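You operate a simulated robot arm through the tools that you are given. There is no shell and no other tool. Be economical: measure what you need, move in short steps, check, and stop when the job is done.

Carry out the task below with a simulated two-armed robot. There is one attempt and no reset: what you move stays moved.

TASK
Make the blue card's salad in the clay mortar and pound it flat.
Fine: as many scoops of each as the card says; use the green ladle from slot three and put it back; pound with the pestle that leans in that mortar and leave it there.

The check looks at the end state, three seconds after you hand in, the way a careful person would. Anything else that was tipped, shoved, dropped, spilled or broken makes it a failure.

THE ROBOT
Two 7-joint arms with two-finger parallel grippers on one trunk, on a base that drives. Base frame: it is fixed to the floor where the robot stands at the start and does not move with it; the origin is under the middle of the robot, x ahead of it, y to its left, z up. Readings come in mm, degrees, newtons and seconds.
The left shoulder is at the start at [20, 170, 1178], the right one opposite. With the tool pointing down near the work surface each hand reaches from about 100 to 660 mm from the robot's upright axis, wherever it stands, measured 20 degrees to its own side. Places, roughly: clay mortar (22x22x19 cm) [800, -500, 900]; mortar clay [800, -500, 800]; pestle (6x6x24 cm) [800, -500, 900]; slot three of the long holder [700, 0, 800]; wooden mortar (18x18x15 cm) [900, -200, 800]. Payload 3.8 kg a hand.
The tool frame of a hand sits at the grasp point between the pads (the TCP): z along the fingers, y along the line on which they close. The tips reach 30 mm beyond it. The gripper opens to 110 mm. The fingers are 20 mm wide and 10 mm thick; the gripper's body (48 by 112 mm) begins 55 mm behind the TCP.
Orientation is that of the tool frame in the base frame, as a unit quaternion [x, y, z, w]. With the fingers straight down and closing along the base's y, the tool's x points along the base's -x, its y along +y and its z along -z.

THE INTERFACE
- The arms move only by the tool move_arm. It takes "left_series", "right_series" or both (then of equal length, played together; a hand with none holds still); each is a list of rows, each an object of numbers (a shift or turn left out is 0, a gripper value left out holds the last): "ax", "ay", "az": the turn, a rotation vector about the tool's x, y, z in units of 6 degrees (1.0 is 6 degrees); "tx", "ty", "tz": the shift along the tool's x, y, z in units of 30 mm (1.0 is 30 mm); "grip": the gripper command, from -1 (fully open) to 1 (shut), values between in proportion. In form: [{"ax": .., "ay": .., "az": .., "tx": .., "ty": .., "tz": .., "grip": ..}, ...]. A call has 1 to 20 rows; each row shifts and turns the commanded pose from where the row before left it, along the tool's axes as they then stand. A call with a number of a shift or a turn outside -1 to 1 is refused whole. A row lasts 0.2 s, in which the tool goes at most 50 mm and 8.6 degrees; a call with a longer step from one row to the next is refused whole, and so is a gripper value outside its range. A pose out of reach is approached as far as the arm can. The call stops where the force on the tool passes 40 N (or 10 N more than at its start, if that is more) or the arm is blocked; 0.2 s more then pass. The fingers move at their own pace (about 72 mm/s each) and stop on an object; they squeeze with about 40 N. The grip force told is the motor's: it shows also when the fingers shut on nothing. Time passes only in rows, and 0.2 s behind the last, so rows that do not move let the fingers close. It gives the time, the measured TCP pose, the force on the tool (base axes), the opening and the grip force at its end, in the units of the frame above (readings bear some noise), with the torque about the TCP (base axes, N m) and any sound that the robot's microphone picked up.
- Cameras (640 x 400 px; columns grow to the right, rows downward): "scene" is now at [109.9, -33.6, 1366.3]; the picture's right is [-0.35, -0.94, 0.00], its down [-0.19, 0.07, -0.98] and it looks along [0.92, -0.34, -0.20] (base axes); focal length 214 px, centre (320, 200). "left" rides on the left gripper at [72, -17, -103] in its tool frame; the picture's right is [0.23, 0.97, 0.00], its down [-0.76, 0.18, -0.62] and it looks along [-0.61, 0.14, 0.78] (tool axes); focal length 222 px, centre (320, 200). "right" rides on the right gripper at [72, 17, -103] in its tool frame; the picture's right is [-0.23, 0.97, 0.00], its down [-0.76, -0.18, -0.62] and it looks along [-0.61, -0.14, 0.78] (tool axes); focal length 222 px, centre (320, 200). There is no depth. A picture from a camera that has moved, and an enlarged one, comes with that camera's place and axes in the base frame and with its lens.
- camera(camera): a new picture of that camera. No time passes.
- lift_body(by): slides the trunk up (or, below 0, down) by that many mm; the arms and the scene camera ride with it, the base frame stays. It gives what a move gives, with no picture.
- steer(legs): drives the robot by 1 to 6 legs, each [ahead, turn to the left] in mm and degrees, along the robot's own axes; the way and the turn of a leg run together, so that a leg with both is an arc; at most 1500 mm and 180 degrees a leg. The arms and the cameras ride along, it lands a little off, and it stops where it bumps. It gives what a move gives.
- pan_tilt(pan, tilt): turns the head with the scene camera to pan (to the left, within 80 degrees either way) and tilt (down, from -29 to 69), counted from straight ahead of the robot. It gives what a move gives.
- inspect(camera, box): a new picture of the part [left, top, right, bottom] of that camera's present view, enlarged. No time passes.
- close_job(): hands the job in; it is judged then, once.

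Go step by step. Nothing tells you exact positions but the pictures and the camera data: compare them with the known pose of the tool, close in by small moves and look again before you grip or let go. The budget is 120 turns and 92 pictures, counting those below and the enlarged ones. Unless the task says otherwise, let go and move clear before handing in.

The tools are called after "Emit:" by a JSON object that holds its "api" and its "payload". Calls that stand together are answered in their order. move_arm: Moves the arms, as the interface text tells. Its arguments: {"type":"object","properties":{"left_series":{"type":"array","items":{"type":"object","properties":{"ax":{"type":"number"},"ay":{"type":"number"},"az":{"type":"number"},"tx":{"type":"number"},"ty":{"type":"number"},"tz":{"type":"number"},"grip":{"type":"number"}}}},"right_series":{"type":"array","items":{"type":"object","properties":{"ax":{"type":"number"},"ay":{"type":"number"},"az":{"type":"number"},"tx":{"type":"number"},"ty":{"type":"number"},"tz":{"type":"number"},"grip":{"type":"number"}}}}},"required":[]} The other tools are called the same way: lift_body (by) slides the trunk up or down; steer (legs) drives the base; pan_tilt (pan, tilt) turns the head that bears the scene camera; camera (camera) takes a picture; inspect (camera, box) takes an enlarged picture of a part of a camera's view; close_job () hands the job in.

At the start:

```text
time: 0.0
left_eef_pos: [354.8, -40.3, 1359.4]
left_orientation: [-0.001, 1.0, 0.0, 0.0]
left_ft_force: [1.2, -0.2, 0.0]
left_ft_torque: [0.0, -0.02, 0.01]
left_opening: 110.0
left_finger_force: 0.2
right_eef_pos: [322.7, -333.0, 1289.3]
right_orientation: [0.0, 1.0, 0.0, 0.0]
right_ft_force: [-1.0, 0.3, 0.2]
right_ft_torque: [-0.02, 0.01, -0.02]
right_opening: 110.0
right_finger_force: 0.0
trunk travel left (down, up): [-275.0, 295.0]
robot x, y, heading: [-2.7, 0.2, -0.1]
head pan, tilt: [-20.4, 11.7]
```

scene: 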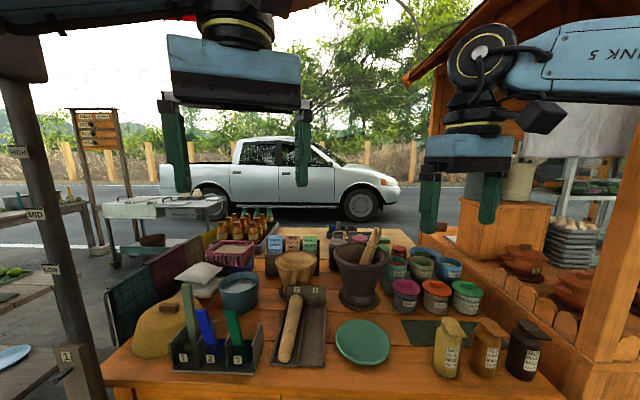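
right: 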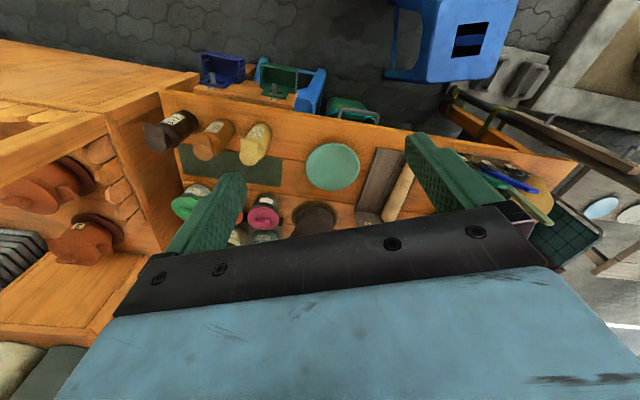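
left: 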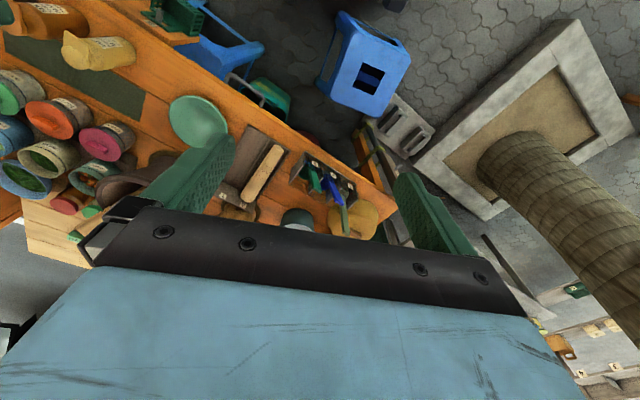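

I see the stall: a three-slot holder at lower left, the clay mortar with its leaning pestle in the middle, tubs to the right, and small cards behind. First I enlarge the cards, tubs and holder.

Emit:
{"api": "inspect", "payload": {"camera": "scene", "box": [240, 210, 400, 310]}}

Emit:
{"api": "inspect", "payload": {"camera": "scene", "box": [370, 230, 550, 385]}}

Emit:
{"api": "inspect", "payload": {"camera": "scene", "box": [120, 250, 340, 390]}}

```text
4.00 times, centred on (320, 260) of scene
camera zoom: at [109.9, -33.6, 1366.3], right [-0.35, -0.94, 0.0], down [-0.19, 0.07, -0.98], along [0.92, -0.34, -0.2], focal length 858 px, centre (320, -40)
```

zoom: 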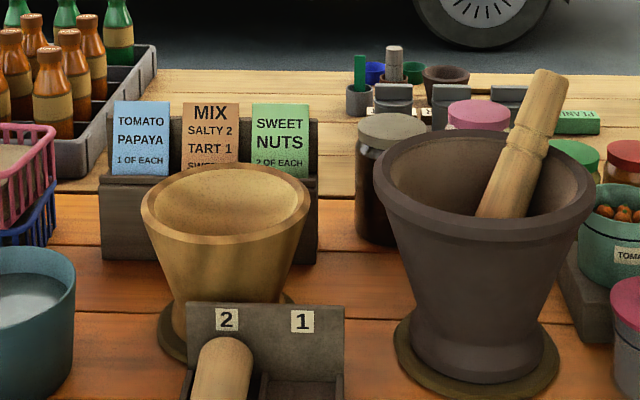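

```text
2.58 times, centred on (460, 308) of scene
camera zoom: at [109.9, -33.6, 1366.3], right [-0.35, -0.94, 0.0], down [-0.19, 0.07, -0.98], along [0.92, -0.34, -0.2], focal length 554 px, centre (-41, -77)
```

zoom: 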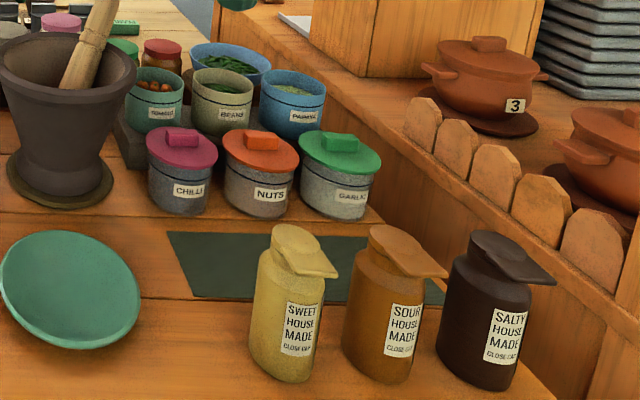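

```text
2.86 times, centred on (230, 320) of scene
camera zoom: at [109.9, -33.6, 1366.3], right [-0.35, -0.94, 0.0], down [-0.19, 0.07, -0.98], along [0.92, -0.34, -0.2], focal length 613 px, centre (577, -143)
```

zoom: 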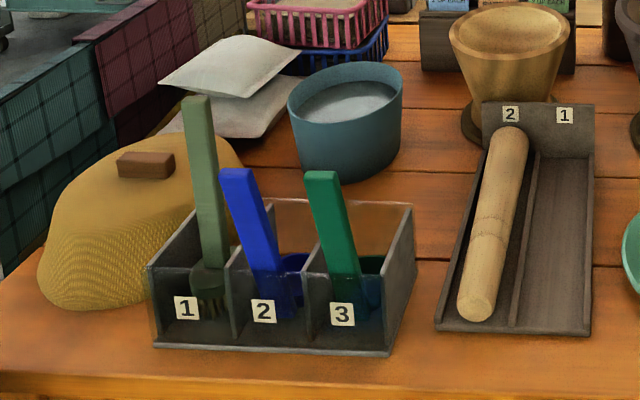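

The blue card reads "TOMATO PAPAYA 1 OF EACH". The bench front runs obliquely at about a -23° heading, and there are stools on the floor, so I look down before driving.

Emit:
{"api": "pan_tilt", "payload": {"pan": -15, "tilt": 60}}

Emit:
{"api": "camera", "payload": {"camera": "scene"}}

```text
time: 1.2
left_eef_pos: [355.0, -39.5, 1360.9]
left_orientation: [0.0, 1.0, 0.001, 0.0]
left_ft_force: [-0.2, 0.2, -0.1]
left_ft_torque: [0.0, 0.02, 0.03]
left_opening: 110.1
left_finger_force: 0.0
right_eef_pos: [323.9, -333.0, 1289.8]
right_orientation: [0.0, 1.0, 0.0, 0.0]
right_ft_force: [0.5, 0.3, 0.1]
right_ft_torque: [0.0, -0.04, 0.02]
right_opening: 110.1
right_finger_force: 0.0
trunk travel left (down, up): [-275.0, 295.0]
robot x, y, heading: [-1.1, 4.9, -0.1]
head pan, tilt: [-15.0, 60.0]
```

```text
85 pictures are left
camera scene: at [86.9, -18.4, 1294.6], right [-0.26, -0.97, 0.0], down [-0.84, 0.22, -0.5], along [0.48, -0.13, -0.87], focal length 214 px, centre (320, 200)
```

scene: 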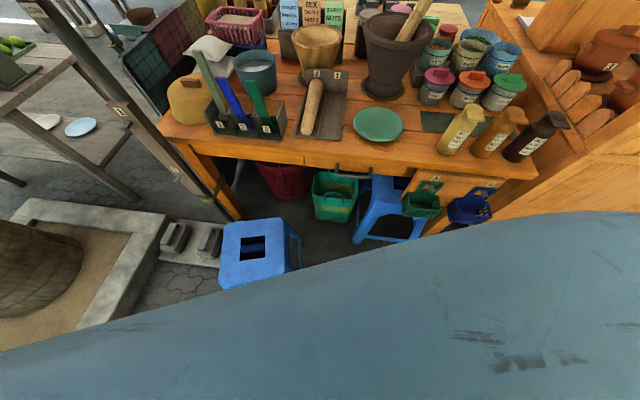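

The bench front edge lies about 586 mm away along a heading of about -25°, with one stool in front of it and another partly underneath. I enlarge the floor area from the right wrist and look at the floor baskets before planning the drive.

Emit:
{"api": "inspect", "payload": {"camera": "right", "box": [180, 0, 420, 150]}}

Emit:
{"api": "inspect", "payload": {"camera": "scene", "box": [200, 140, 520, 340]}}

Emit:
{"api": "inspect", "payload": {"camera": "scene", "box": [340, 0, 580, 150]}}

```text
2.67 times, centred on (300, 75) of right
camera zoom: at [250.2, -316.2, 1393.8], right [0.23, 0.97, 0.0], down [0.76, -0.18, 0.62], along [0.61, -0.14, -0.78], focal length 592 px, centre (373, 533)
```

zoom: 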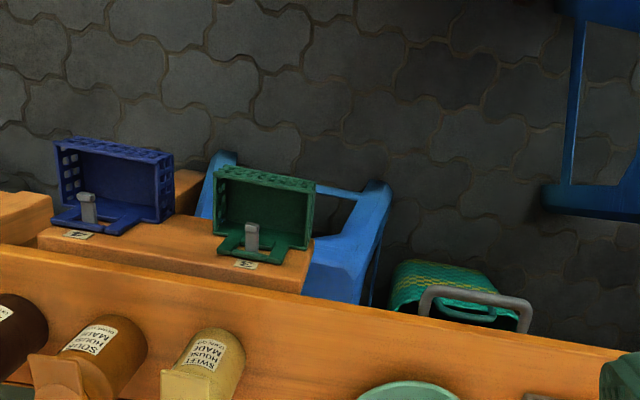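

```text
2.00 times, centred on (360, 240) of scene
camera zoom: at [86.9, -18.4, 1294.6], right [-0.26, -0.97, 0.0], down [-0.84, 0.22, -0.5], along [0.48, -0.13, -0.87], focal length 429 px, centre (240, 120)
```

zoom: 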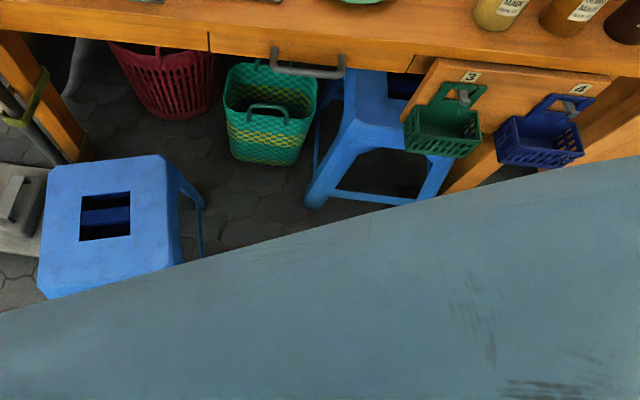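

```text
2.67 times, centred on (460, 75) of scene
camera zoom: at [86.9, -18.4, 1294.6], right [-0.26, -0.97, 0.0], down [-0.84, 0.22, -0.5], along [0.48, -0.13, -0.87], focal length 572 px, centre (-53, 533)
```

zoom: 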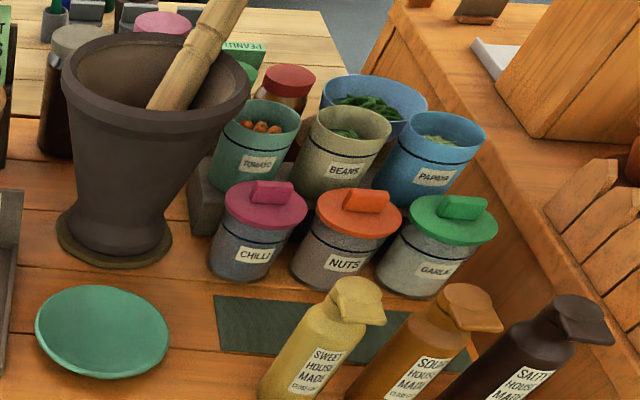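

The stool under the bench and its baskets end about at the bench edge, and the free stool stands to the left ahead. I need the extent of my own base, so I look steeply down to the right.

Emit:
{"api": "pan_tilt", "payload": {"pan": -70, "tilt": 69}}

Emit:
{"api": "camera", "payload": {"camera": "scene"}}

Emit:
{"api": "camera", "payload": {"camera": "left"}}

```text
time: 2.4
left_eef_pos: [355.1, -39.3, 1360.0]
left_orientation: [0.0, 1.0, 0.0, 0.0]
left_ft_force: [0.3, 0.2, 1.1]
left_ft_torque: [0.02, 0.05, 0.02]
left_opening: 110.0
left_finger_force: 0.1
right_eef_pos: [322.8, -331.5, 1289.5]
right_orientation: [0.0, 1.0, 0.0, 0.0]
right_ft_force: [0.1, -0.8, -0.2]
right_ft_torque: [0.03, -0.03, 0.02]
right_opening: 110.0
right_finger_force: 0.2
trunk travel left (down, up): [-275.0, 295.0]
robot x, y, heading: [-2.6, 2.1, 0.3]
head pan, tilt: [-70.0, 68.8]
```

```text
81 pictures are left
camera scene: at [41.7, -53.6, 1285.2], right [-0.94, -0.34, 0.0], down [-0.32, 0.88, -0.36], along [0.12, -0.34, -0.93], focal length 214 px, centre (320, 200)
```

scene: 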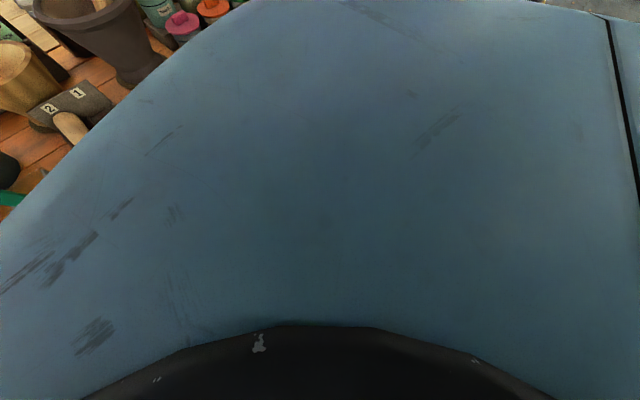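

```text
80 pictures are left
camera left: at [282.4, -58.1, 1464.3], right [-0.23, 0.97, 0.0], down [0.76, 0.18, 0.62], along [0.61, 0.14, -0.78], focal length 222 px, centre (320, 200)
```

left: 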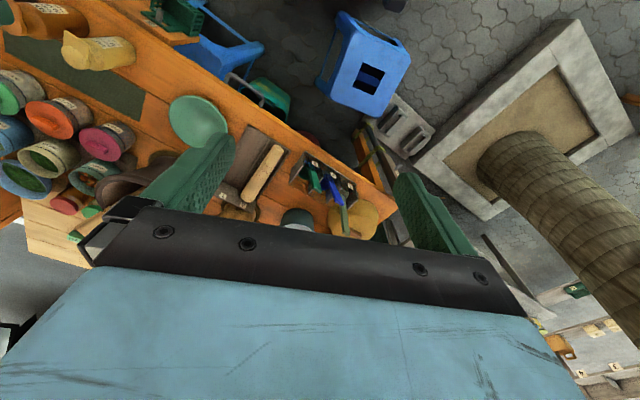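

The arm hides my base. I tilt the left hand back by 36° so that its camera looks at the floor in front of the base.

Emit:
{"api": "move_arm", "payload": {"left_series": [{"ay": 1}, {"ay": 1}, {"ay": 1}, {"ay": 1}, {"ay": 1}, {"ay": 1}]}}

Emit:
{"api": "camera", "payload": {"camera": "left"}}

```text
time: 3.8
left_eef_pos: [326.2, 8.6, 1323.8]
left_orientation: [-0.002, 0.96, -0.007, -0.28]
left_ft_force: [0.5, 0.4, 0.0]
left_ft_torque: [0.01, -0.01, 0.05]
left_opening: 109.9
left_finger_force: 0.1
left hand out of reach, approached as far as the arm can: row 3, 4, 5, 6
right_eef_pos: [324.7, -329.6, 1289.9]
right_orientation: [0.0, 1.0, -0.001, -0.001]
right_ft_force: [0.0, 0.0, 0.4]
right_ft_torque: [-0.04, 0.05, -0.01]
right_opening: 110.1
right_finger_force: 0.1
trunk travel left (down, up): [-275.0, 295.0]
robot x, y, heading: [0.3, 0.5, 0.1]
head pan, tilt: [-70.0, 68.8]
```

```text
79 pictures are left
camera left: at [321.8, -6.9, 1451.5], right [-0.2, 0.97, 0.11], down [0.98, 0.18, 0.11], along [0.09, 0.13, -0.99], focal length 222 px, centre (320, 200)
```

left: 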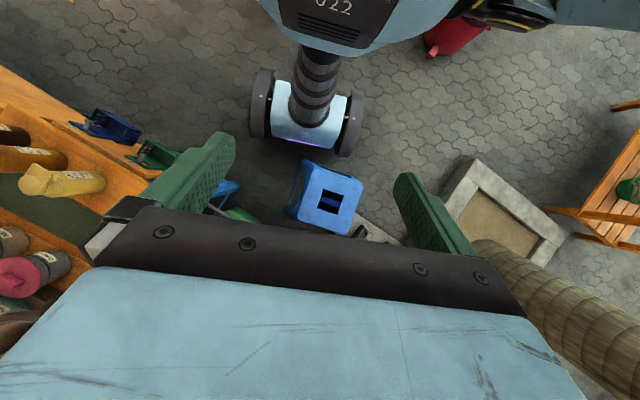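

From above I now see my own base: wheels about 320 mm out to each side, base front about 157 mm ahead. I will back off, sidestep to the right around the stool, and come up facing the bench at about -25°.

Emit:
{"api": "steer", "payload": {"legs": [[-150, 0], [0, -90], [261, 0]]}}

Emit:
{"api": "camera", "payload": {"camera": "left"}}

```text
time: 10.4
left_eef_pos: [-128.9, -579.4, 1323.1]
left_orientation: [0.671, 0.687, 0.192, -0.204]
left_ft_force: [0.0, 0.0, -0.9]
left_ft_torque: [0.02, 0.01, -0.01]
left_opening: 109.7
left_finger_force: 0.1
right_eef_pos: [-468.3, -585.5, 1289.7]
right_orientation: [0.699, 0.715, 0.001, 0.0]
right_ft_force: [0.5, -0.6, -0.3]
right_ft_torque: [0.03, 0.03, 0.0]
right_opening: 110.0
right_finger_force: 0.1
trunk travel left (down, up): [-275.0, 295.0]
robot x, y, heading: [-143.3, -256.7, -88.7]
head pan, tilt: [-70.0, 68.8]
```

```text
78 pictures are left
camera left: at [-144.9, -575.5, 1451.4], right [0.97, 0.22, 0.11], down [0.2, -0.97, 0.12], along [0.14, -0.09, -0.99], focal length 222 px, centre (320, 200)
```

left: 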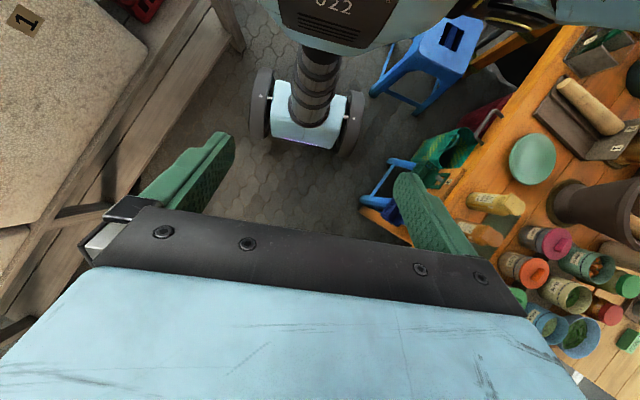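

Clear here; the stool stands well off to my left and another table is behind to the right. I turn to face the bench and come up part way.

Emit:
{"api": "steer", "payload": {"legs": [[0, 63.9], [250, 0]]}}

Emit:
{"api": "camera", "payload": {"camera": "left"}}

Emit:
{"api": "camera", "payload": {"camera": "right"}}

```text
time: 15.0
left_eef_pos: [381.5, -492.1, 1323.7]
left_orientation: [0.208, 0.937, 0.056, -0.274]
left_ft_force: [-0.1, 0.2, -0.4]
left_ft_torque: [-0.03, 0.02, -0.03]
left_opening: 110.2
left_finger_force: 0.0
right_eef_pos: [234.4, -797.4, 1290.2]
right_orientation: [0.217, 0.976, 0.0, 0.0]
right_ft_force: [0.1, -0.3, 0.1]
right_ft_torque: [0.04, 0.03, 0.0]
right_opening: 110.3
right_finger_force: 0.1
trunk travel left (down, up): [-275.0, 295.0]
robot x, y, heading: [83.1, -358.7, -25.0]
head pan, tilt: [-70.0, 68.8]
```

```text
77 pictures are left
camera left: at [370.6, -504.9, 1451.4], right [0.24, 0.97, 0.11], down [0.96, -0.25, 0.12], along [0.14, 0.08, -0.99], focal length 222 px, centre (320, 200)
```

left: 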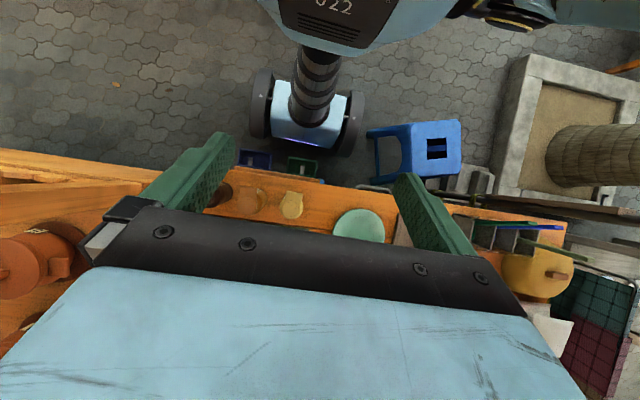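

```text
76 pictures are left
camera right: at [177.1, -752.9, 1393.8], right [0.62, 0.79, 0.0], down [0.61, -0.48, 0.62], along [0.49, -0.39, -0.78], focal length 222 px, centre (320, 200)
```

right: 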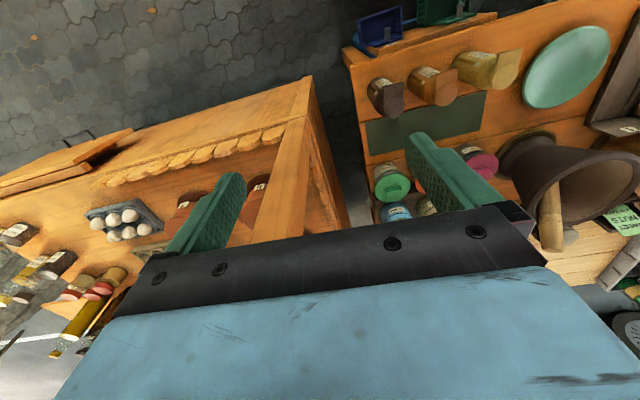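

I am squarely in front of the bench with clear floor ahead. I advance 100 mm more, level the head and look at the work area.

Emit:
{"api": "steer", "payload": {"legs": [[100, 0]]}}

Emit:
{"api": "pan_tilt", "payload": {"pan": 5, "tilt": 45}}

Emit:
{"api": "camera", "payload": {"camera": "scene"}}

Emit:
{"api": "camera", "payload": {"camera": "left"}}

```text
time: 16.2
left_eef_pos: [463.0, -530.5, 1323.0]
left_orientation: [0.207, 0.938, 0.056, -0.274]
left_ft_force: [0.0, -0.1, 0.2]
left_ft_torque: [0.03, -0.02, 0.04]
left_opening: 110.0
left_finger_force: 0.0
right_eef_pos: [312.3, -833.8, 1289.4]
right_orientation: [0.223, 0.975, 0.001, -0.008]
right_ft_force: [-0.2, 0.3, 1.0]
right_ft_torque: [-0.01, -0.01, -0.01]
right_opening: 110.2
right_finger_force: 0.0
trunk travel left (down, up): [-275.0, 295.0]
robot x, y, heading: [166.4, -397.6, -25.3]
head pan, tilt: [-70.0, 68.8]
stopped in leg 1: the force on the tool passed its limit at 75 N (the readings are from after the stop); the commanded pose is now the measured one
```

```text
time: 17.6
left_eef_pos: [463.9, -530.5, 1323.7]
left_orientation: [0.208, 0.937, 0.055, -0.275]
left_ft_force: [0.8, 0.0, 0.7]
left_ft_torque: [-0.03, 0.0, -0.02]
left_opening: 109.9
left_finger_force: 0.0
right_eef_pos: [312.5, -834.2, 1289.1]
right_orientation: [0.223, 0.975, 0.001, -0.008]
right_ft_force: [0.1, 0.9, 0.4]
right_ft_torque: [0.01, 0.04, 0.01]
right_opening: 110.0
right_finger_force: 0.0
trunk travel left (down, up): [-275.0, 295.0]
robot x, y, heading: [168.0, -393.8, -25.0]
head pan, tilt: [5.0, 45.0]
```

```text
75 pictures are left
camera scene: at [262.2, -436.4, 1314.0], right [-0.35, -0.94, 0.0], down [-0.66, 0.24, -0.71], along [0.66, -0.24, -0.71], focal length 214 px, centre (320, 200)
```

scene: 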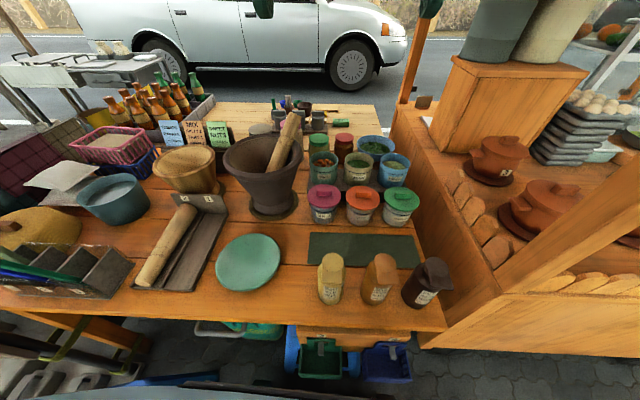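

```text
74 pictures are left
camera left: at [451.8, -543.5, 1451.2], right [0.24, 0.96, 0.11], down [0.96, -0.25, 0.12], along [0.14, 0.08, -0.99], focal length 222 px, centre (320, 200)
```

left: 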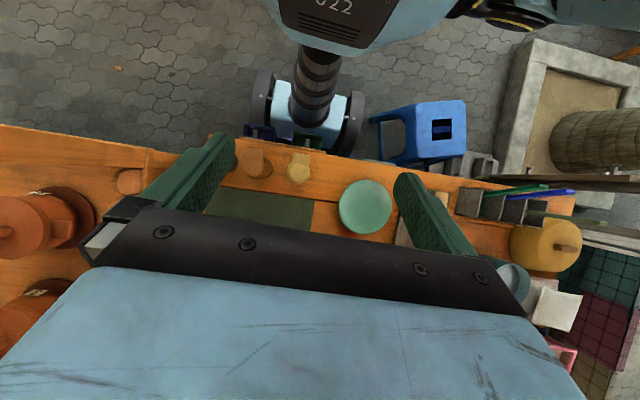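

The right hand touched the diagonal post of the neighbouring stall; the robot is otherwise where I want it (n≈318). I pull the right hand back and inwards, level the left hand, and look at the ladle holder.

Emit:
{"api": "move_arm", "payload": {"right_series": [{"tx": 1}, {"tx": 1}, {"tx": 1, "ty": 1}, {"ty": 1}, {"ty": 1}], "left_series": [{"ay": -1}, {"ay": -1}, {"ay": -1}, {"ay": -1}, {"ay": -1}]}}

Emit:
{"api": "pan_tilt", "payload": {"pan": 45, "tilt": 45}}

Emit:
{"api": "camera", "payload": {"camera": "scene"}}

```text
time: 18.9
left_eef_pos: [464.2, -529.7, 1324.8]
left_orientation: [0.215, 0.976, -0.001, -0.022]
left_ft_force: [-0.1, 0.3, 0.5]
left_ft_torque: [-0.02, -0.05, 0.02]
left_opening: 109.8
left_finger_force: 0.1
right_eef_pos: [270.7, -713.0, 1291.2]
right_orientation: [0.224, 0.975, 0.0, -0.008]
right_ft_force: [0.0, 0.5, 0.1]
right_ft_torque: [-0.02, -0.01, 0.01]
right_opening: 109.7
right_finger_force: 0.0
trunk travel left (down, up): [-275.0, 295.0]
robot x, y, heading: [165.8, -397.9, -24.9]
head pan, tilt: [5.0, 45.0]
```

```text
time: 19.9
left_eef_pos: [462.7, -529.4, 1323.6]
left_orientation: [0.215, 0.976, 0.001, -0.023]
left_ft_force: [0.3, -0.4, 0.6]
left_ft_torque: [-0.01, -0.03, 0.0]
left_opening: 110.1
left_finger_force: 0.0
right_eef_pos: [271.7, -714.0, 1289.5]
right_orientation: [0.224, 0.975, 0.0, -0.008]
right_ft_force: [0.3, -0.2, 0.2]
right_ft_torque: [0.02, -0.02, 0.01]
right_opening: 109.9
right_finger_force: 0.0
trunk travel left (down, up): [-275.0, 295.0]
robot x, y, heading: [163.0, -399.3, -24.9]
head pan, tilt: [45.0, 45.0]
```

```text
73 pictures are left
camera scene: at [262.5, -380.8, 1314.1], right [0.34, -0.94, 0.0], down [-0.67, -0.24, -0.71], along [0.67, 0.24, -0.71], focal length 214 px, centre (320, 200)
```

scene: 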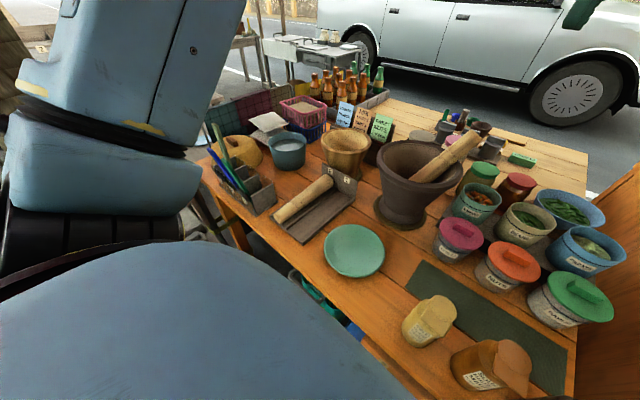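

Emit:
{"api": "inspect", "payload": {"camera": "scene", "box": [190, 110, 310, 225]}}

Emit:
{"api": "inspect", "payload": {"camera": "scene", "box": [320, 90, 620, 280]}}

```text
3.48 times, centred on (250, 168) of scene
camera zoom: at [262.5, -380.8, 1314.1], right [0.34, -0.94, 0.0], down [-0.67, -0.24, -0.71], along [0.67, 0.24, -0.71], focal length 746 px, centre (564, 313)
```

zoom: 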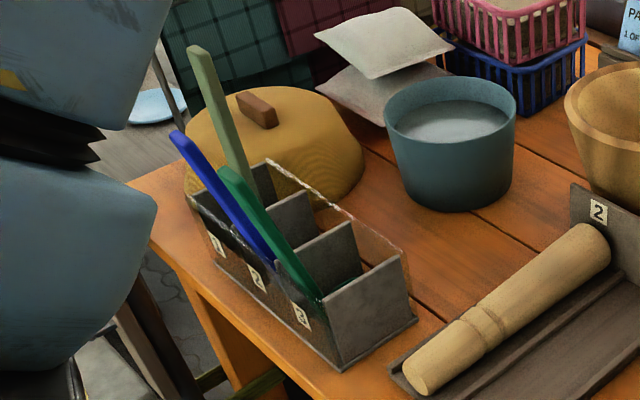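

```text
2.11 times, centred on (470, 185) of scene
camera zoom: at [262.5, -380.8, 1314.1], right [0.34, -0.94, 0.0], down [-0.67, -0.24, -0.71], along [0.67, 0.24, -0.71], focal length 452 px, centre (4, 232)
```

zoom: 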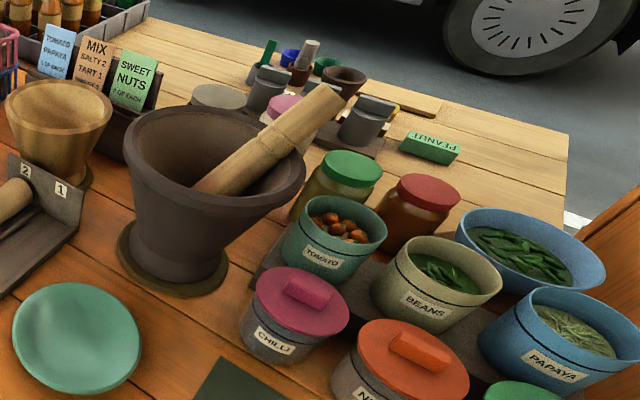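

Triangulation puts the green ladle's handle top at (621, 14, 995), leaning slightly toward me, with 76 mm to the blue one. I will hold it with level fingers pointing at the bench, so first I turn the left hand in free space (camera on top).

Emit:
{"api": "move_arm", "payload": {"left_series": [{"ax": -1, "az": 1}, {"ax": -1, "az": 1}, {"ax": -1, "az": 1}, {"ax": -1, "az": 1}, {"ax": -1, "az": 1}, {"ax": -1, "az": 1}, {"ax": -1, "az": 1}, {"ax": -1, "az": 1}, {"ax": -1, "az": 1}, {"ax": -1, "az": 1}, {"ax": -1, "az": 1}, {"ax": -1, "az": 1}, {"ax": -1, "az": 1}, {"ax": -1, "az": 1}, {"ax": -1, "az": 1}, {"ax": -1, "az": 1}, {"ax": -1, "az": 1}, {"ax": -1, "az": 1}, {"ax": -1, "az": 1}, {"ax": -1, "az": 1}]}}

```text
time: 22.3
left_eef_pos: [488.3, -528.7, 1327.7]
left_orientation: [0.607, 0.674, 0.406, 0.111]
left_ft_force: [-0.7, -0.2, 0.6]
left_ft_torque: [0.03, 0.03, -0.03]
left_opening: 109.9
left_finger_force: 0.0
left hand out of reach, approached as far as the arm can: row 9, 10, 11
right_eef_pos: [270.2, -713.7, 1290.9]
right_orientation: [0.222, 0.975, 0.001, -0.007]
right_ft_force: [-0.4, 0.4, -0.7]
right_ft_torque: [-0.03, 0.0, -0.01]
right_opening: 109.9
right_finger_force: 0.1
trunk travel left (down, up): [-275.0, 295.0]
robot x, y, heading: [169.7, -398.5, -24.8]
head pan, tilt: [45.0, 45.0]
stopped in row 11 (left hand): the arm was blocked; the commanded pose is now the measured one
```

The wrist ran into its limit with the hand too close to my middle. I move the hand out to the left and down a bit, where there is more room, then continue.

Emit:
{"api": "move_arm", "payload": {"left_series": [{"tx": 0.73, "ty": 0.06, "tz": 0.96}, {"tx": 0.73, "ty": 0.06, "tz": 0.96}, {"tx": 0.73, "ty": 0.06, "tz": 0.96}, {"tx": 0.73, "ty": 0.06, "tz": 0.96}, {"tx": 0.73, "ty": 0.06, "tz": 0.96}, {"tx": 0.73, "ty": 0.06, "tz": 0.96}, {"tx": 0.73, "ty": 0.06, "tz": 0.96}, {"tx": 0.73, "ty": 0.06, "tz": 0.96}, {"tx": 0.73, "ty": 0.06, "tz": 0.96}]}}

Emit:
{"api": "move_arm", "payload": {"left_series": [{"ax": -1, "az": 1}, {"ax": -1, "az": 1}, {"ax": -1, "az": 1}, {"ax": -1, "az": 1}, {"ax": -1, "az": 1}, {"ax": -1, "az": 1}, {"ax": -1, "az": 1}, {"ax": -1, "az": 1}, {"ax": -1, "az": 1}, {"ax": -1, "az": 1}, {"ax": -1, "az": 1}]}}

```text
time: 22.7
left_eef_pos: [498.6, -508.5, 1318.4]
left_orientation: [0.611, 0.668, 0.41, 0.11]
left_ft_force: [9.1, -26.0, 17.4]
left_ft_torque: [3.24, 2.72, 2.66]
left_opening: 110.2
left_finger_force: 0.1
right_eef_pos: [271.3, -712.7, 1289.6]
right_orientation: [0.222, 0.975, 0.0, -0.008]
right_ft_force: [0.9, 0.3, 0.1]
right_ft_torque: [0.01, 0.01, 0.0]
right_opening: 109.9
right_finger_force: 0.0
trunk travel left (down, up): [-275.0, 295.0]
robot x, y, heading: [170.0, -397.7, -25.0]
head pan, tilt: [45.0, 45.0]
stopped in row 1 (left hand): the force on the tool passed its limit at 52 N (the readings are from after the stop); the commanded pose is now the measured one
```

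```text
time: 23.4
left_eef_pos: [514.0, -510.6, 1320.4]
left_orientation: [0.625, 0.631, 0.435, 0.149]
left_ft_force: [4.0, -32.1, 12.9]
left_ft_torque: [3.05, 1.75, 3.93]
left_opening: 109.7
left_finger_force: 0.1
left hand out of reach, approached as far as the arm can: row 1, 2, 3
right_eef_pos: [271.9, -714.3, 1290.7]
right_orientation: [0.223, 0.975, 0.001, -0.008]
right_ft_force: [-0.3, -0.2, 0.1]
right_ft_torque: [0.02, 0.02, -0.01]
right_opening: 109.9
right_finger_force: 0.0
trunk travel left (down, up): [-275.0, 295.0]
robot x, y, heading: [167.2, -394.9, -25.4]
head pan, tilt: [45.0, 45.0]
stopped in row 3 (left hand): the arm was blocked; the commanded pose is now the measured one
```

The left hand is pressing against something, probably my own head or arm. I look before doing anything more.

Emit:
{"api": "camera", "payload": {"camera": "left"}}

Emit:
{"api": "camera", "payload": {"camera": "right"}}

Emit:
{"api": "camera", "payload": {"camera": "scene"}}

```text
70 pictures are left
camera left: at [415.3, -479.4, 1394.2], right [0.6, 0.06, 0.8], down [-0.2, -0.95, 0.22], along [0.77, -0.3, -0.56], focal length 222 px, centre (320, 200)
```

left: 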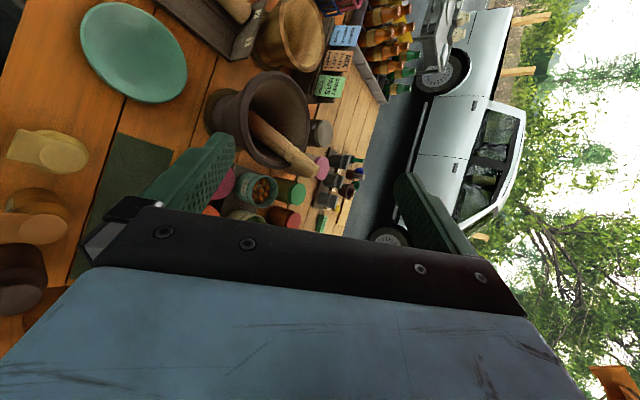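

```text
69 pictures are left
camera right: at [214.5, -668.7, 1394.6], right [0.63, 0.78, -0.01], down [0.62, -0.49, 0.61], along [0.47, -0.39, -0.79], focal length 222 px, centre (320, 200)
```

right: 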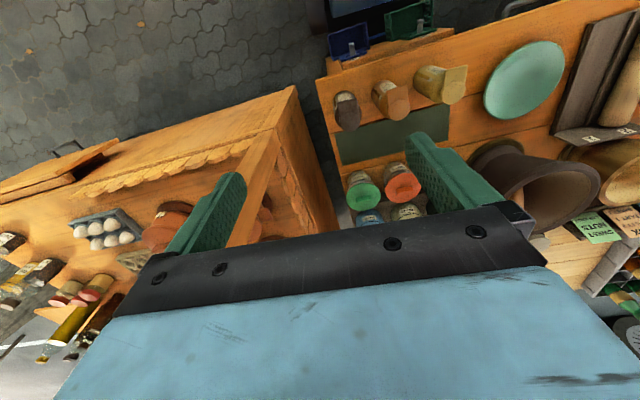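

```text
68 pictures are left
camera scene: at [255.2, -375.8, 1306.0], right [0.43, -0.91, 0.0], down [-0.7, -0.33, -0.63], along [0.57, 0.27, -0.78], focal length 214 px, centre (320, 200)
```

scene: 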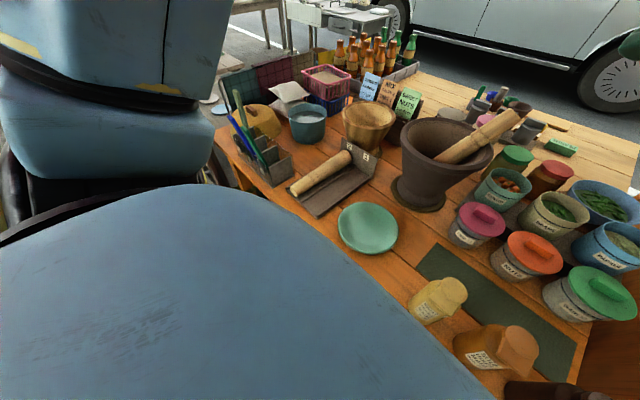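

The scene camera's aim shifted, so the left arm's elbow is leaning on my own head. I move the hand forward, away from the body.

Emit:
{"api": "move_arm", "payload": {"left_series": [{"tx": -0.5, "ty": 0.6, "tz": 0.5}, {"tx": -0.5, "ty": 0.6, "tz": 0.5}, {"tx": -0.5, "ty": 0.6, "tz": 0.5}, {"tx": -0.5, "ty": 0.6, "tz": 0.5}, {"tx": -0.5, "ty": 0.6, "tz": 0.5}]}}

```text
time: 24.6
left_eef_pos: [547.4, -515.9, 1294.5]
left_orientation: [0.625, 0.628, 0.439, 0.149]
left_ft_force: [0.8, -0.5, 0.1]
left_ft_torque: [0.01, -0.01, 0.01]
left_opening: 109.9
left_finger_force: 0.1
left hand out of reach, approached as far as the arm can: row 1, 2, 3, 4, 5
right_eef_pos: [270.6, -714.6, 1288.9]
right_orientation: [0.224, 0.975, 0.001, -0.008]
right_ft_force: [-0.7, -0.6, 0.0]
right_ft_torque: [-0.04, -0.01, 0.01]
right_opening: 110.1
right_finger_force: 0.2
trunk travel left (down, up): [-275.0, 295.0]
robot x, y, heading: [165.1, -394.5, -25.4]
head pan, tilt: [45.0, 45.0]
```

Free again. I turn the wrist back toward fingers-down and will instead tip the hand forward about its own closing axis, well out to the left.

Emit:
{"api": "move_arm", "payload": {"left_series": [{"ax": 1, "az": -1}, {"ax": 1, "az": -1}, {"ax": 1, "az": -1}, {"ax": 1, "az": -1}, {"ax": 1, "az": -1}, {"ax": 1, "az": -1}, {"ax": 1, "az": -1}, {"ax": 1, "az": -1}, {"ax": 1, "az": -1}, {"ax": 1, "az": -1}]}}

Emit:
{"api": "pan_tilt", "payload": {"pan": 20, "tilt": 40}}

```text
time: 26.8
left_eef_pos: [548.4, -515.7, 1293.6]
left_orientation: [0.232, 0.971, -0.048, 0.019]
left_ft_force: [0.4, -0.2, -0.8]
left_ft_torque: [-0.02, 0.02, -0.03]
left_opening: 110.0
left_finger_force: 0.1
right_eef_pos: [270.5, -714.3, 1288.9]
right_orientation: [0.222, 0.975, 0.001, -0.008]
right_ft_force: [0.8, -0.3, -0.4]
right_ft_torque: [0.0, 0.04, 0.0]
right_opening: 110.0
right_finger_force: 0.1
trunk travel left (down, up): [-275.0, 295.0]
robot x, y, heading: [165.6, -397.2, -25.2]
head pan, tilt: [45.0, 45.0]
```

```text
time: 27.7
left_eef_pos: [547.6, -516.0, 1294.0]
left_orientation: [0.234, 0.971, -0.046, 0.02]
left_ft_force: [0.2, -0.5, 0.6]
left_ft_torque: [-0.02, 0.0, -0.02]
left_opening: 110.0
left_finger_force: 0.1
right_eef_pos: [271.5, -713.5, 1289.5]
right_orientation: [0.223, 0.975, 0.001, -0.008]
right_ft_force: [0.4, -0.1, -0.2]
right_ft_torque: [-0.03, 0.01, -0.02]
right_opening: 110.0
right_finger_force: 0.1
trunk travel left (down, up): [-275.0, 295.0]
robot x, y, heading: [165.1, -396.8, -25.5]
head pan, tilt: [20.0, 40.0]
```

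The hand is again fingers-down. I carry it left in the air to a point in front of and above the green ladle's handle.

Emit:
{"api": "move_arm", "payload": {"left_series": [{"tx": 0.51, "ty": 0.96, "tz": 0.2}, {"tx": 0.51, "ty": 0.96, "tz": 0.2}, {"tx": 0.51, "ty": 0.96, "tz": 0.2}, {"tx": 0.51, "ty": 0.96, "tz": 0.2}, {"tx": 0.51, "ty": 0.96, "tz": 0.2}, {"tx": 0.51, "ty": 0.96, "tz": 0.2}, {"tx": 0.51, "ty": 0.96, "tz": 0.2}, {"tx": 0.51, "ty": 0.96, "tz": 0.2}, {"tx": 0.51, "ty": 0.96, "tz": 0.2}, {"tx": 0.51, "ty": 0.96, "tz": 0.2}, {"tx": 0.51, "ty": 0.96, "tz": 0.2}, {"tx": 0.51, "ty": 0.96, "tz": 0.2}, {"tx": 0.51, "ty": 0.96, "tz": 0.2}, {"tx": 0.51, "ty": 0.96, "tz": 0.2}, {"tx": 0.51, "ty": 0.96, "tz": 0.2}, {"tx": 0.51, "ty": 0.96, "tz": 0.2}, {"tx": 0.51, "ty": 0.96, "tz": 0.2}, {"tx": 0.51, "ty": 0.96, "tz": 0.2}]}}

Emit:
{"api": "move_arm", "payload": {"left_series": [{"ay": -1}, {"ay": -1}, {"ay": -1}, {"ay": -1}, {"ay": -1}, {"ay": -1}, {"ay": -1}]}}

```text
time: 31.5
left_eef_pos: [560.6, -0.9, 1124.8]
left_orientation: [0.233, 0.971, -0.047, 0.019]
left_ft_force: [-0.2, 0.1, -1.1]
left_ft_torque: [0.0, 0.03, -0.01]
left_opening: 109.9
left_finger_force: 0.0
left hand out of reach, approached as far as the arm can: row 12, 13, 14, 18
right_eef_pos: [272.4, -714.8, 1289.8]
right_orientation: [0.223, 0.975, 0.002, -0.008]
right_ft_force: [0.8, 0.2, -0.8]
right_ft_torque: [-0.02, 0.0, 0.03]
right_opening: 109.9
right_finger_force: 0.0
trunk travel left (down, up): [-275.0, 295.0]
robot x, y, heading: [162.7, -398.6, -25.2]
head pan, tilt: [20.0, 40.0]
```

```text
time: 33.1
left_eef_pos: [554.9, -26.5, 1151.1]
left_orientation: [0.2, 0.899, -0.127, 0.367]
left_ft_force: [-0.2, 0.3, 1.0]
left_ft_torque: [0.02, 0.0, 0.0]
left_opening: 110.0
left_finger_force: 0.2
left hand out of reach, approached as far as the arm can: row 2, 3, 4, 5, 6, 7
right_eef_pos: [270.7, -715.0, 1288.7]
right_orientation: [0.224, 0.975, 0.002, -0.008]
right_ft_force: [-0.7, 1.1, 0.9]
right_ft_torque: [0.01, 0.02, 0.01]
right_opening: 109.7
right_finger_force: 0.1
trunk travel left (down, up): [-275.0, 295.0]
robot x, y, heading: [166.0, -396.4, -25.1]
head pan, tilt: [20.0, 40.0]
```

The left hand cannot point forward that far to the left. The slot-three ladle is free on its right side, so I will instead come in from the right with level fingers pointing left, pinching the handle's front and back faces; I reorient for that step by step.

Emit:
{"api": "move_arm", "payload": {"left_series": [{"ay": 1}, {"ay": 1}, {"ay": 1}, {"ay": 1}, {"ay": 1}, {"ay": 1}, {"ay": 1, "ty": -0.8}, {"ty": -1}, {"ty": -1}, {"ty": -1}, {"ty": -1}, {"az": 1}, {"az": 1}, {"az": 1}, {"az": 1}, {"az": 1}, {"az": 1}, {"az": 1}, {"az": 1}, {"az": 1}]}}

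Emit:
{"api": "move_arm", "payload": {"left_series": [{"az": 1}, {"az": 1}, {"az": 1}, {"az": 1}, {"az": 1}, {"az": 1}, {"ay": 1}, {"ay": 1}, {"ay": 1}, {"ay": 1}, {"ay": 1}, {"ay": 1}, {"ay": 1}, {"ay": 1}, {"ay": 1}, {"ay": 1}]}}

```text
time: 37.3
left_eef_pos: [486.2, -157.2, 1161.9]
left_orientation: [0.594, 0.802, -0.043, 0.039]
left_ft_force: [-0.6, -0.2, -0.4]
left_ft_torque: [0.02, -0.03, 0.01]
left_opening: 109.6
left_finger_force: 0.0
left hand out of reach, approached as far as the arm can: row 19, 20
right_eef_pos: [269.9, -714.6, 1290.0]
right_orientation: [0.223, 0.975, 0.001, -0.007]
right_ft_force: [0.0, 0.1, -0.6]
right_ft_torque: [0.03, -0.04, 0.01]
right_opening: 110.0
right_finger_force: 0.1
trunk travel left (down, up): [-275.0, 295.0]
robot x, y, heading: [167.5, -396.7, -25.2]
head pan, tilt: [20.0, 40.0]
```

```text
time: 40.7
left_eef_pos: [459.9, -169.4, 1163.7]
left_orientation: [0.586, 0.674, 0.292, -0.342]
left_ft_force: [0.8, -0.7, -0.3]
left_ft_torque: [-0.02, 0.0, 0.02]
left_opening: 110.2
left_finger_force: 0.0
left hand out of reach, approached as far as the arm can: row 1, 2, 3, 4, 5, 6
right_eef_pos: [270.6, -714.9, 1290.3]
right_orientation: [0.224, 0.975, 0.001, -0.009]
right_ft_force: [0.0, -0.4, -0.6]
right_ft_torque: [0.0, -0.02, -0.03]
right_opening: 110.3
right_finger_force: 0.1
trunk travel left (down, up): [-275.0, 295.0]
robot x, y, heading: [165.6, -398.0, -25.2]
head pan, tilt: [20.0, 40.0]
```

The wrist's roll ends there, so the other way round (camera below the hand) is the natural one. I undo this, then tip the hand forward and yaw it left.

Emit:
{"api": "move_arm", "payload": {"left_series": [{"ay": -1}, {"ay": -1}, {"ay": -1}, {"ay": -1}, {"ay": -1}, {"ay": -1}, {"ay": -1}, {"ay": -1}, {"ay": -1}, {"ay": -1}, {"az": -1}, {"az": -1}, {"az": -1}, {"az": -1}, {"az": -1}, {"az": -1}, {"az": -1}, {"az": -1}, {"az": -1}]}}

Emit:
{"api": "move_arm", "payload": {"left_series": [{"ay": -1, "tx": -0.5}, {"ay": -1, "tx": -0.5}, {"ay": -1}, {"ay": -1}, {"ay": -1}, {"ay": -1}, {"ay": -1}, {"ay": -1}, {"ay": -1}, {"ay": -1}, {"ay": -1}, {"ay": -1}, {"ay": -1}, {"ay": -1}, {"ay": -1}]}}

```text
time: 44.7
left_eef_pos: [460.5, -168.2, 1164.9]
left_orientation: [0.239, 0.969, -0.056, 0.018]
left_ft_force: [-0.2, 0.4, 0.2]
left_ft_torque: [-0.02, 0.0, 0.01]
left_opening: 110.2
left_finger_force: 0.0
right_eef_pos: [272.7, -714.8, 1290.1]
right_orientation: [0.223, 0.975, 0.002, -0.008]
right_ft_force: [0.3, 0.3, 0.1]
right_ft_torque: [0.02, 0.0, 0.0]
right_opening: 110.0
right_finger_force: 0.0
trunk travel left (down, up): [-275.0, 295.0]
robot x, y, heading: [164.6, -397.6, -25.2]
head pan, tilt: [20.0, 40.0]
```

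```text
time: 47.9
left_eef_pos: [587.4, -89.8, 1283.7]
left_orientation: [0.131, 0.672, -0.209, 0.699]
left_ft_force: [0.9, -0.2, 0.5]
left_ft_torque: [0.04, 0.05, 0.0]
left_opening: 110.0
left_finger_force: 0.1
left hand out of reach, approached as far as the arm can: row 1, 2, 3, 4, 5, 6, 7, 8, 9, 10, 11, 12, 13, 14, 15
right_eef_pos: [272.2, -714.2, 1289.5]
right_orientation: [0.223, 0.975, 0.001, -0.008]
right_ft_force: [-0.4, -0.3, 0.5]
right_ft_torque: [0.0, 0.01, 0.03]
right_opening: 109.8
right_finger_force: 0.0
trunk travel left (down, up): [-275.0, 295.0]
robot x, y, heading: [166.9, -397.9, -25.4]
head pan, tilt: [20.0, 40.0]
```

Fingers now point level toward the bench. Next I lower the hand a little and yaw it to the left.

Emit:
{"api": "move_arm", "payload": {"left_series": [{"ax": -1, "tx": 0.4}, {"ax": -1, "tx": 0.4}, {"ax": -1, "tx": 0.4}, {"ax": -1, "tx": 0.4}, {"ax": -1, "tx": 0.4}, {"ax": -1, "tx": 0.4}, {"ax": -1, "tx": 0.4}, {"ax": -1, "tx": 0.4}, {"ax": -1, "tx": 0.4}, {"ax": -1, "tx": 0.4}, {"ax": -1, "tx": 0.4}, {"ax": -1, "tx": 0.4}, {"ax": -1, "tx": 0.4}, {"ax": -1}]}}

Emit:
{"api": "camera", "payload": {"camera": "scene"}}

```text
time: 50.9
left_eef_pos: [664.9, 16.9, 1180.1]
left_orientation: [-0.372, 0.639, 0.295, 0.605]
left_ft_force: [-0.8, -0.2, 0.1]
left_ft_torque: [-0.04, -0.04, 0.06]
left_opening: 110.1
left_finger_force: 0.0
left hand out of reach, approached as far as the arm can: row 1, 2, 3, 4, 5, 6, 7, 8, 9, 10
right_eef_pos: [273.7, -714.0, 1290.0]
right_orientation: [0.224, 0.975, 0.001, -0.008]
right_ft_force: [0.2, 0.1, 1.2]
right_ft_torque: [-0.01, 0.0, -0.03]
right_opening: 110.0
right_finger_force: 0.1
trunk travel left (down, up): [-275.0, 295.0]
robot x, y, heading: [169.7, -396.8, -25.2]
head pan, tilt: [20.0, 40.0]
```

```text
67 pictures are left
camera scene: at [271.6, -416.0, 1321.2], right [-0.09, -1.0, 0.0], down [-0.64, 0.06, -0.77], along [0.76, -0.07, -0.64], focal length 214 px, centre (320, 200)
```

scene: 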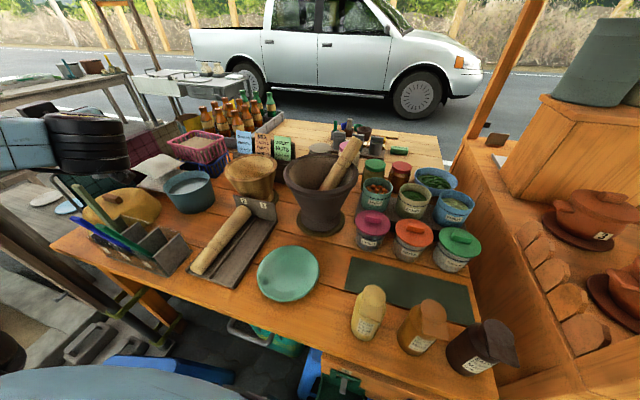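

The hand now points left with its closing line front-to-back, as wanted. I back it off to the right of the ladle, lower it to handle height and trim the angles.

Emit:
{"api": "move_arm", "payload": {"left_series": [{"tz": -0.9, "ty": 0.26, "ax": -1, "grip": -0.27}, {"tz": -0.9, "ty": 0.26, "ax": -0.4, "az": -0.7}, {"tz": -0.9, "ty": 0.26, "az": -0.6}, {"tz": -0.9, "ty": 0.26}, {"tx": 1}, {"tx": 1}, {"tx": 1}, {"tx": 1}, {"tx": 1}, {"tx": 1}, {"tx": 1}]}}

Emit:
{"api": "camera", "payload": {"camera": "scene"}}

```text
time: 53.3
left_eef_pos: [638.8, -103.5, 983.8]
left_orientation: [-0.455, 0.587, 0.3, 0.599]
left_ft_force: [-0.3, 0.3, -0.3]
left_ft_torque: [-0.01, 0.0, 0.01]
left_opening: 69.9
left_finger_force: 0.0
left hand out of reach, approached as far as the arm can: row 3, 4
right_eef_pos: [271.7, -713.9, 1290.0]
right_orientation: [0.223, 0.975, 0.001, -0.008]
right_ft_force: [0.0, -1.2, -0.2]
right_ft_torque: [0.01, 0.01, -0.02]
right_opening: 110.2
right_finger_force: 0.0
trunk travel left (down, up): [-275.0, 295.0]
robot x, y, heading: [168.1, -401.5, -25.2]
head pan, tilt: [20.0, 40.0]
```

```text
66 pictures are left
camera scene: at [271.2, -416.0, 1321.3], right [-0.09, -1.0, 0.0], down [-0.64, 0.06, -0.77], along [0.76, -0.07, -0.64], focal length 214 px, centre (320, 200)
```

scene: 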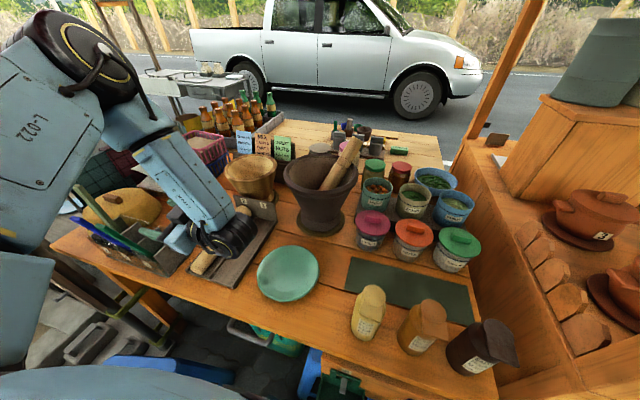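

The arm reaches well here. By my triangulation the grip point is 61 mm nearer to me and 98 mm further left; I shift sideways, come part way, and check.

Emit:
{"api": "move_arm", "payload": {"left_series": [{"ty": 1, "tx": -0.27}, {"ty": 1.0}, {"tz": 0.8}]}}

Emit:
{"api": "inspect", "payload": {"camera": "scene", "box": [50, 170, 260, 300]}}

Emit:
{"api": "camera", "payload": {"camera": "left"}}

```text
time: 54.1
left_eef_pos: [594.9, -55.4, 977.7]
left_orientation: [-0.455, 0.587, 0.301, 0.598]
left_ft_force: [0.3, -0.4, 0.1]
left_ft_torque: [0.03, -0.02, -0.01]
left_opening: 69.9
left_finger_force: 0.1
right_eef_pos: [270.5, -713.8, 1288.9]
right_orientation: [0.223, 0.975, 0.0, -0.008]
right_ft_force: [0.3, 0.3, 0.7]
right_ft_torque: [0.02, 0.0, 0.01]
right_opening: 110.4
right_finger_force: 0.1
trunk travel left (down, up): [-275.0, 295.0]
robot x, y, heading: [164.8, -397.0, -25.2]
head pan, tilt: [20.0, 40.0]
```

```text
3.05 times, centred on (155, 235) of scene
camera zoom: at [270.9, -415.3, 1321.3], right [-0.09, -1.0, 0.0], down [-0.64, 0.06, -0.77], along [0.76, -0.07, -0.64], focal length 654 px, centre (823, 93)
```

zoom: 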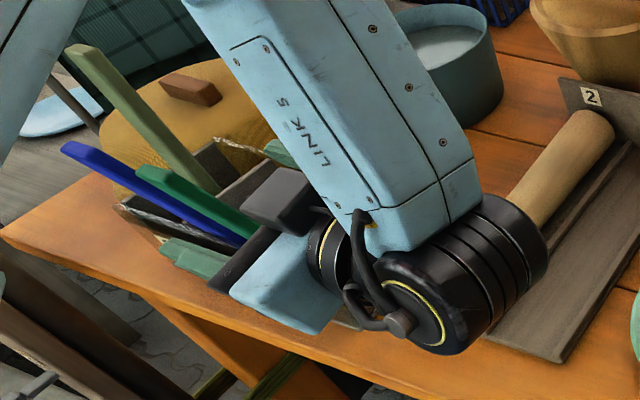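

```text
64 pictures are left
camera left: at [574.7, -169.3, 921.8], right [-0.84, 0.36, -0.41], down [-0.53, -0.35, 0.77], along [0.13, 0.86, 0.48], focal length 222 px, centre (320, 200)
```

left: 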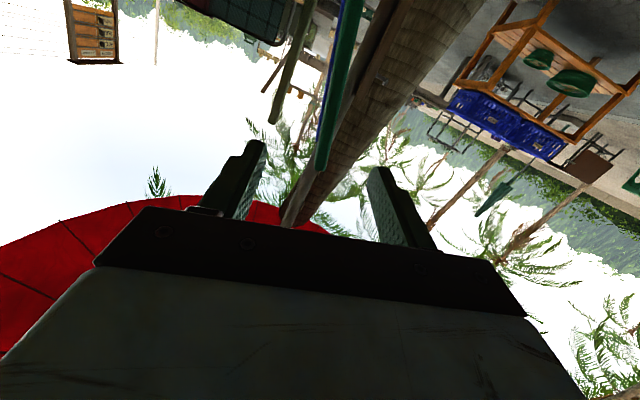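

The hand camera confirms it: the green handle's tip stands centred between the fingers. I advance 72 mm and close.

Emit:
{"api": "move_arm", "payload": {"left_series": [{"tz": 0.8}, {"tz": 0.8}, {"tz": 0.8}]}}

Emit:
{"api": "camera", "payload": {"camera": "left"}}

```text
time: 54.9
left_eef_pos: [625.0, 8.8, 968.1]
left_orientation: [-0.455, 0.587, 0.3, 0.598]
left_ft_force: [-0.4, -0.7, -1.0]
left_ft_torque: [0.02, 0.01, -0.01]
left_opening: 69.9
left_finger_force: 0.1
right_eef_pos: [270.8, -713.9, 1290.9]
right_orientation: [0.224, 0.975, 0.001, -0.008]
right_ft_force: [0.5, 0.2, 0.5]
right_ft_torque: [0.0, 0.02, 0.0]
right_opening: 110.2
right_finger_force: 0.0
trunk travel left (down, up): [-275.0, 295.0]
robot x, y, heading: [164.1, -399.0, -25.2]
head pan, tilt: [20.0, 40.0]
```

```text
63 pictures are left
camera left: at [605.5, -104.2, 913.9], right [-0.84, 0.36, -0.41], down [-0.53, -0.35, 0.77], along [0.13, 0.86, 0.48], focal length 222 px, centre (320, 200)
```

left: 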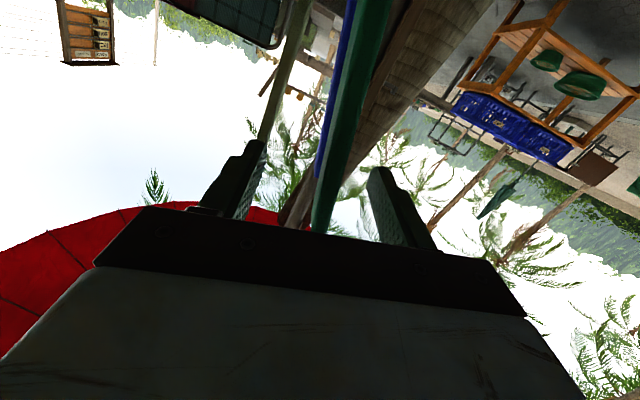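

Emit:
{"api": "move_arm", "payload": {"left_series": [{"grip": 1}, {"grip": 1}, {"grip": 1}, {"grip": 1}]}}

Emit:
{"api": "inspect", "payload": {"camera": "left", "box": [200, 0, 440, 240]}}

```text
time: 55.9
left_eef_pos: [624.8, 8.1, 970.0]
left_orientation: [-0.456, 0.586, 0.3, 0.599]
left_ft_force: [0.6, -0.1, 0.6]
left_ft_torque: [-0.1, -0.11, 0.04]
left_opening: 9.1
left_finger_force: 39.6
right_eef_pos: [271.5, -714.4, 1289.5]
right_orientation: [0.223, 0.975, 0.001, -0.008]
right_ft_force: [0.2, 0.5, -0.5]
right_ft_torque: [0.02, -0.02, -0.01]
right_opening: 110.1
right_finger_force: 0.1
trunk travel left (down, up): [-275.0, 295.0]
robot x, y, heading: [165.0, -398.7, -25.3]
head pan, tilt: [20.0, 40.0]
```

```text
1.67 times, centred on (320, 120) of left
camera zoom: at [605.6, -104.9, 914.2], right [-0.84, 0.36, -0.41], down [-0.53, -0.35, 0.77], along [0.13, 0.86, 0.49], focal length 370 px, centre (320, 333)
```

zoom: 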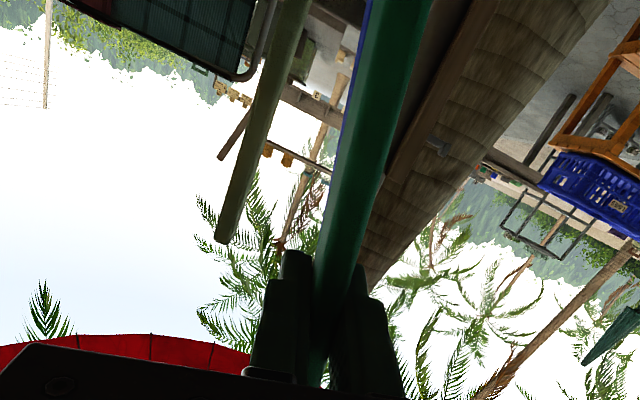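

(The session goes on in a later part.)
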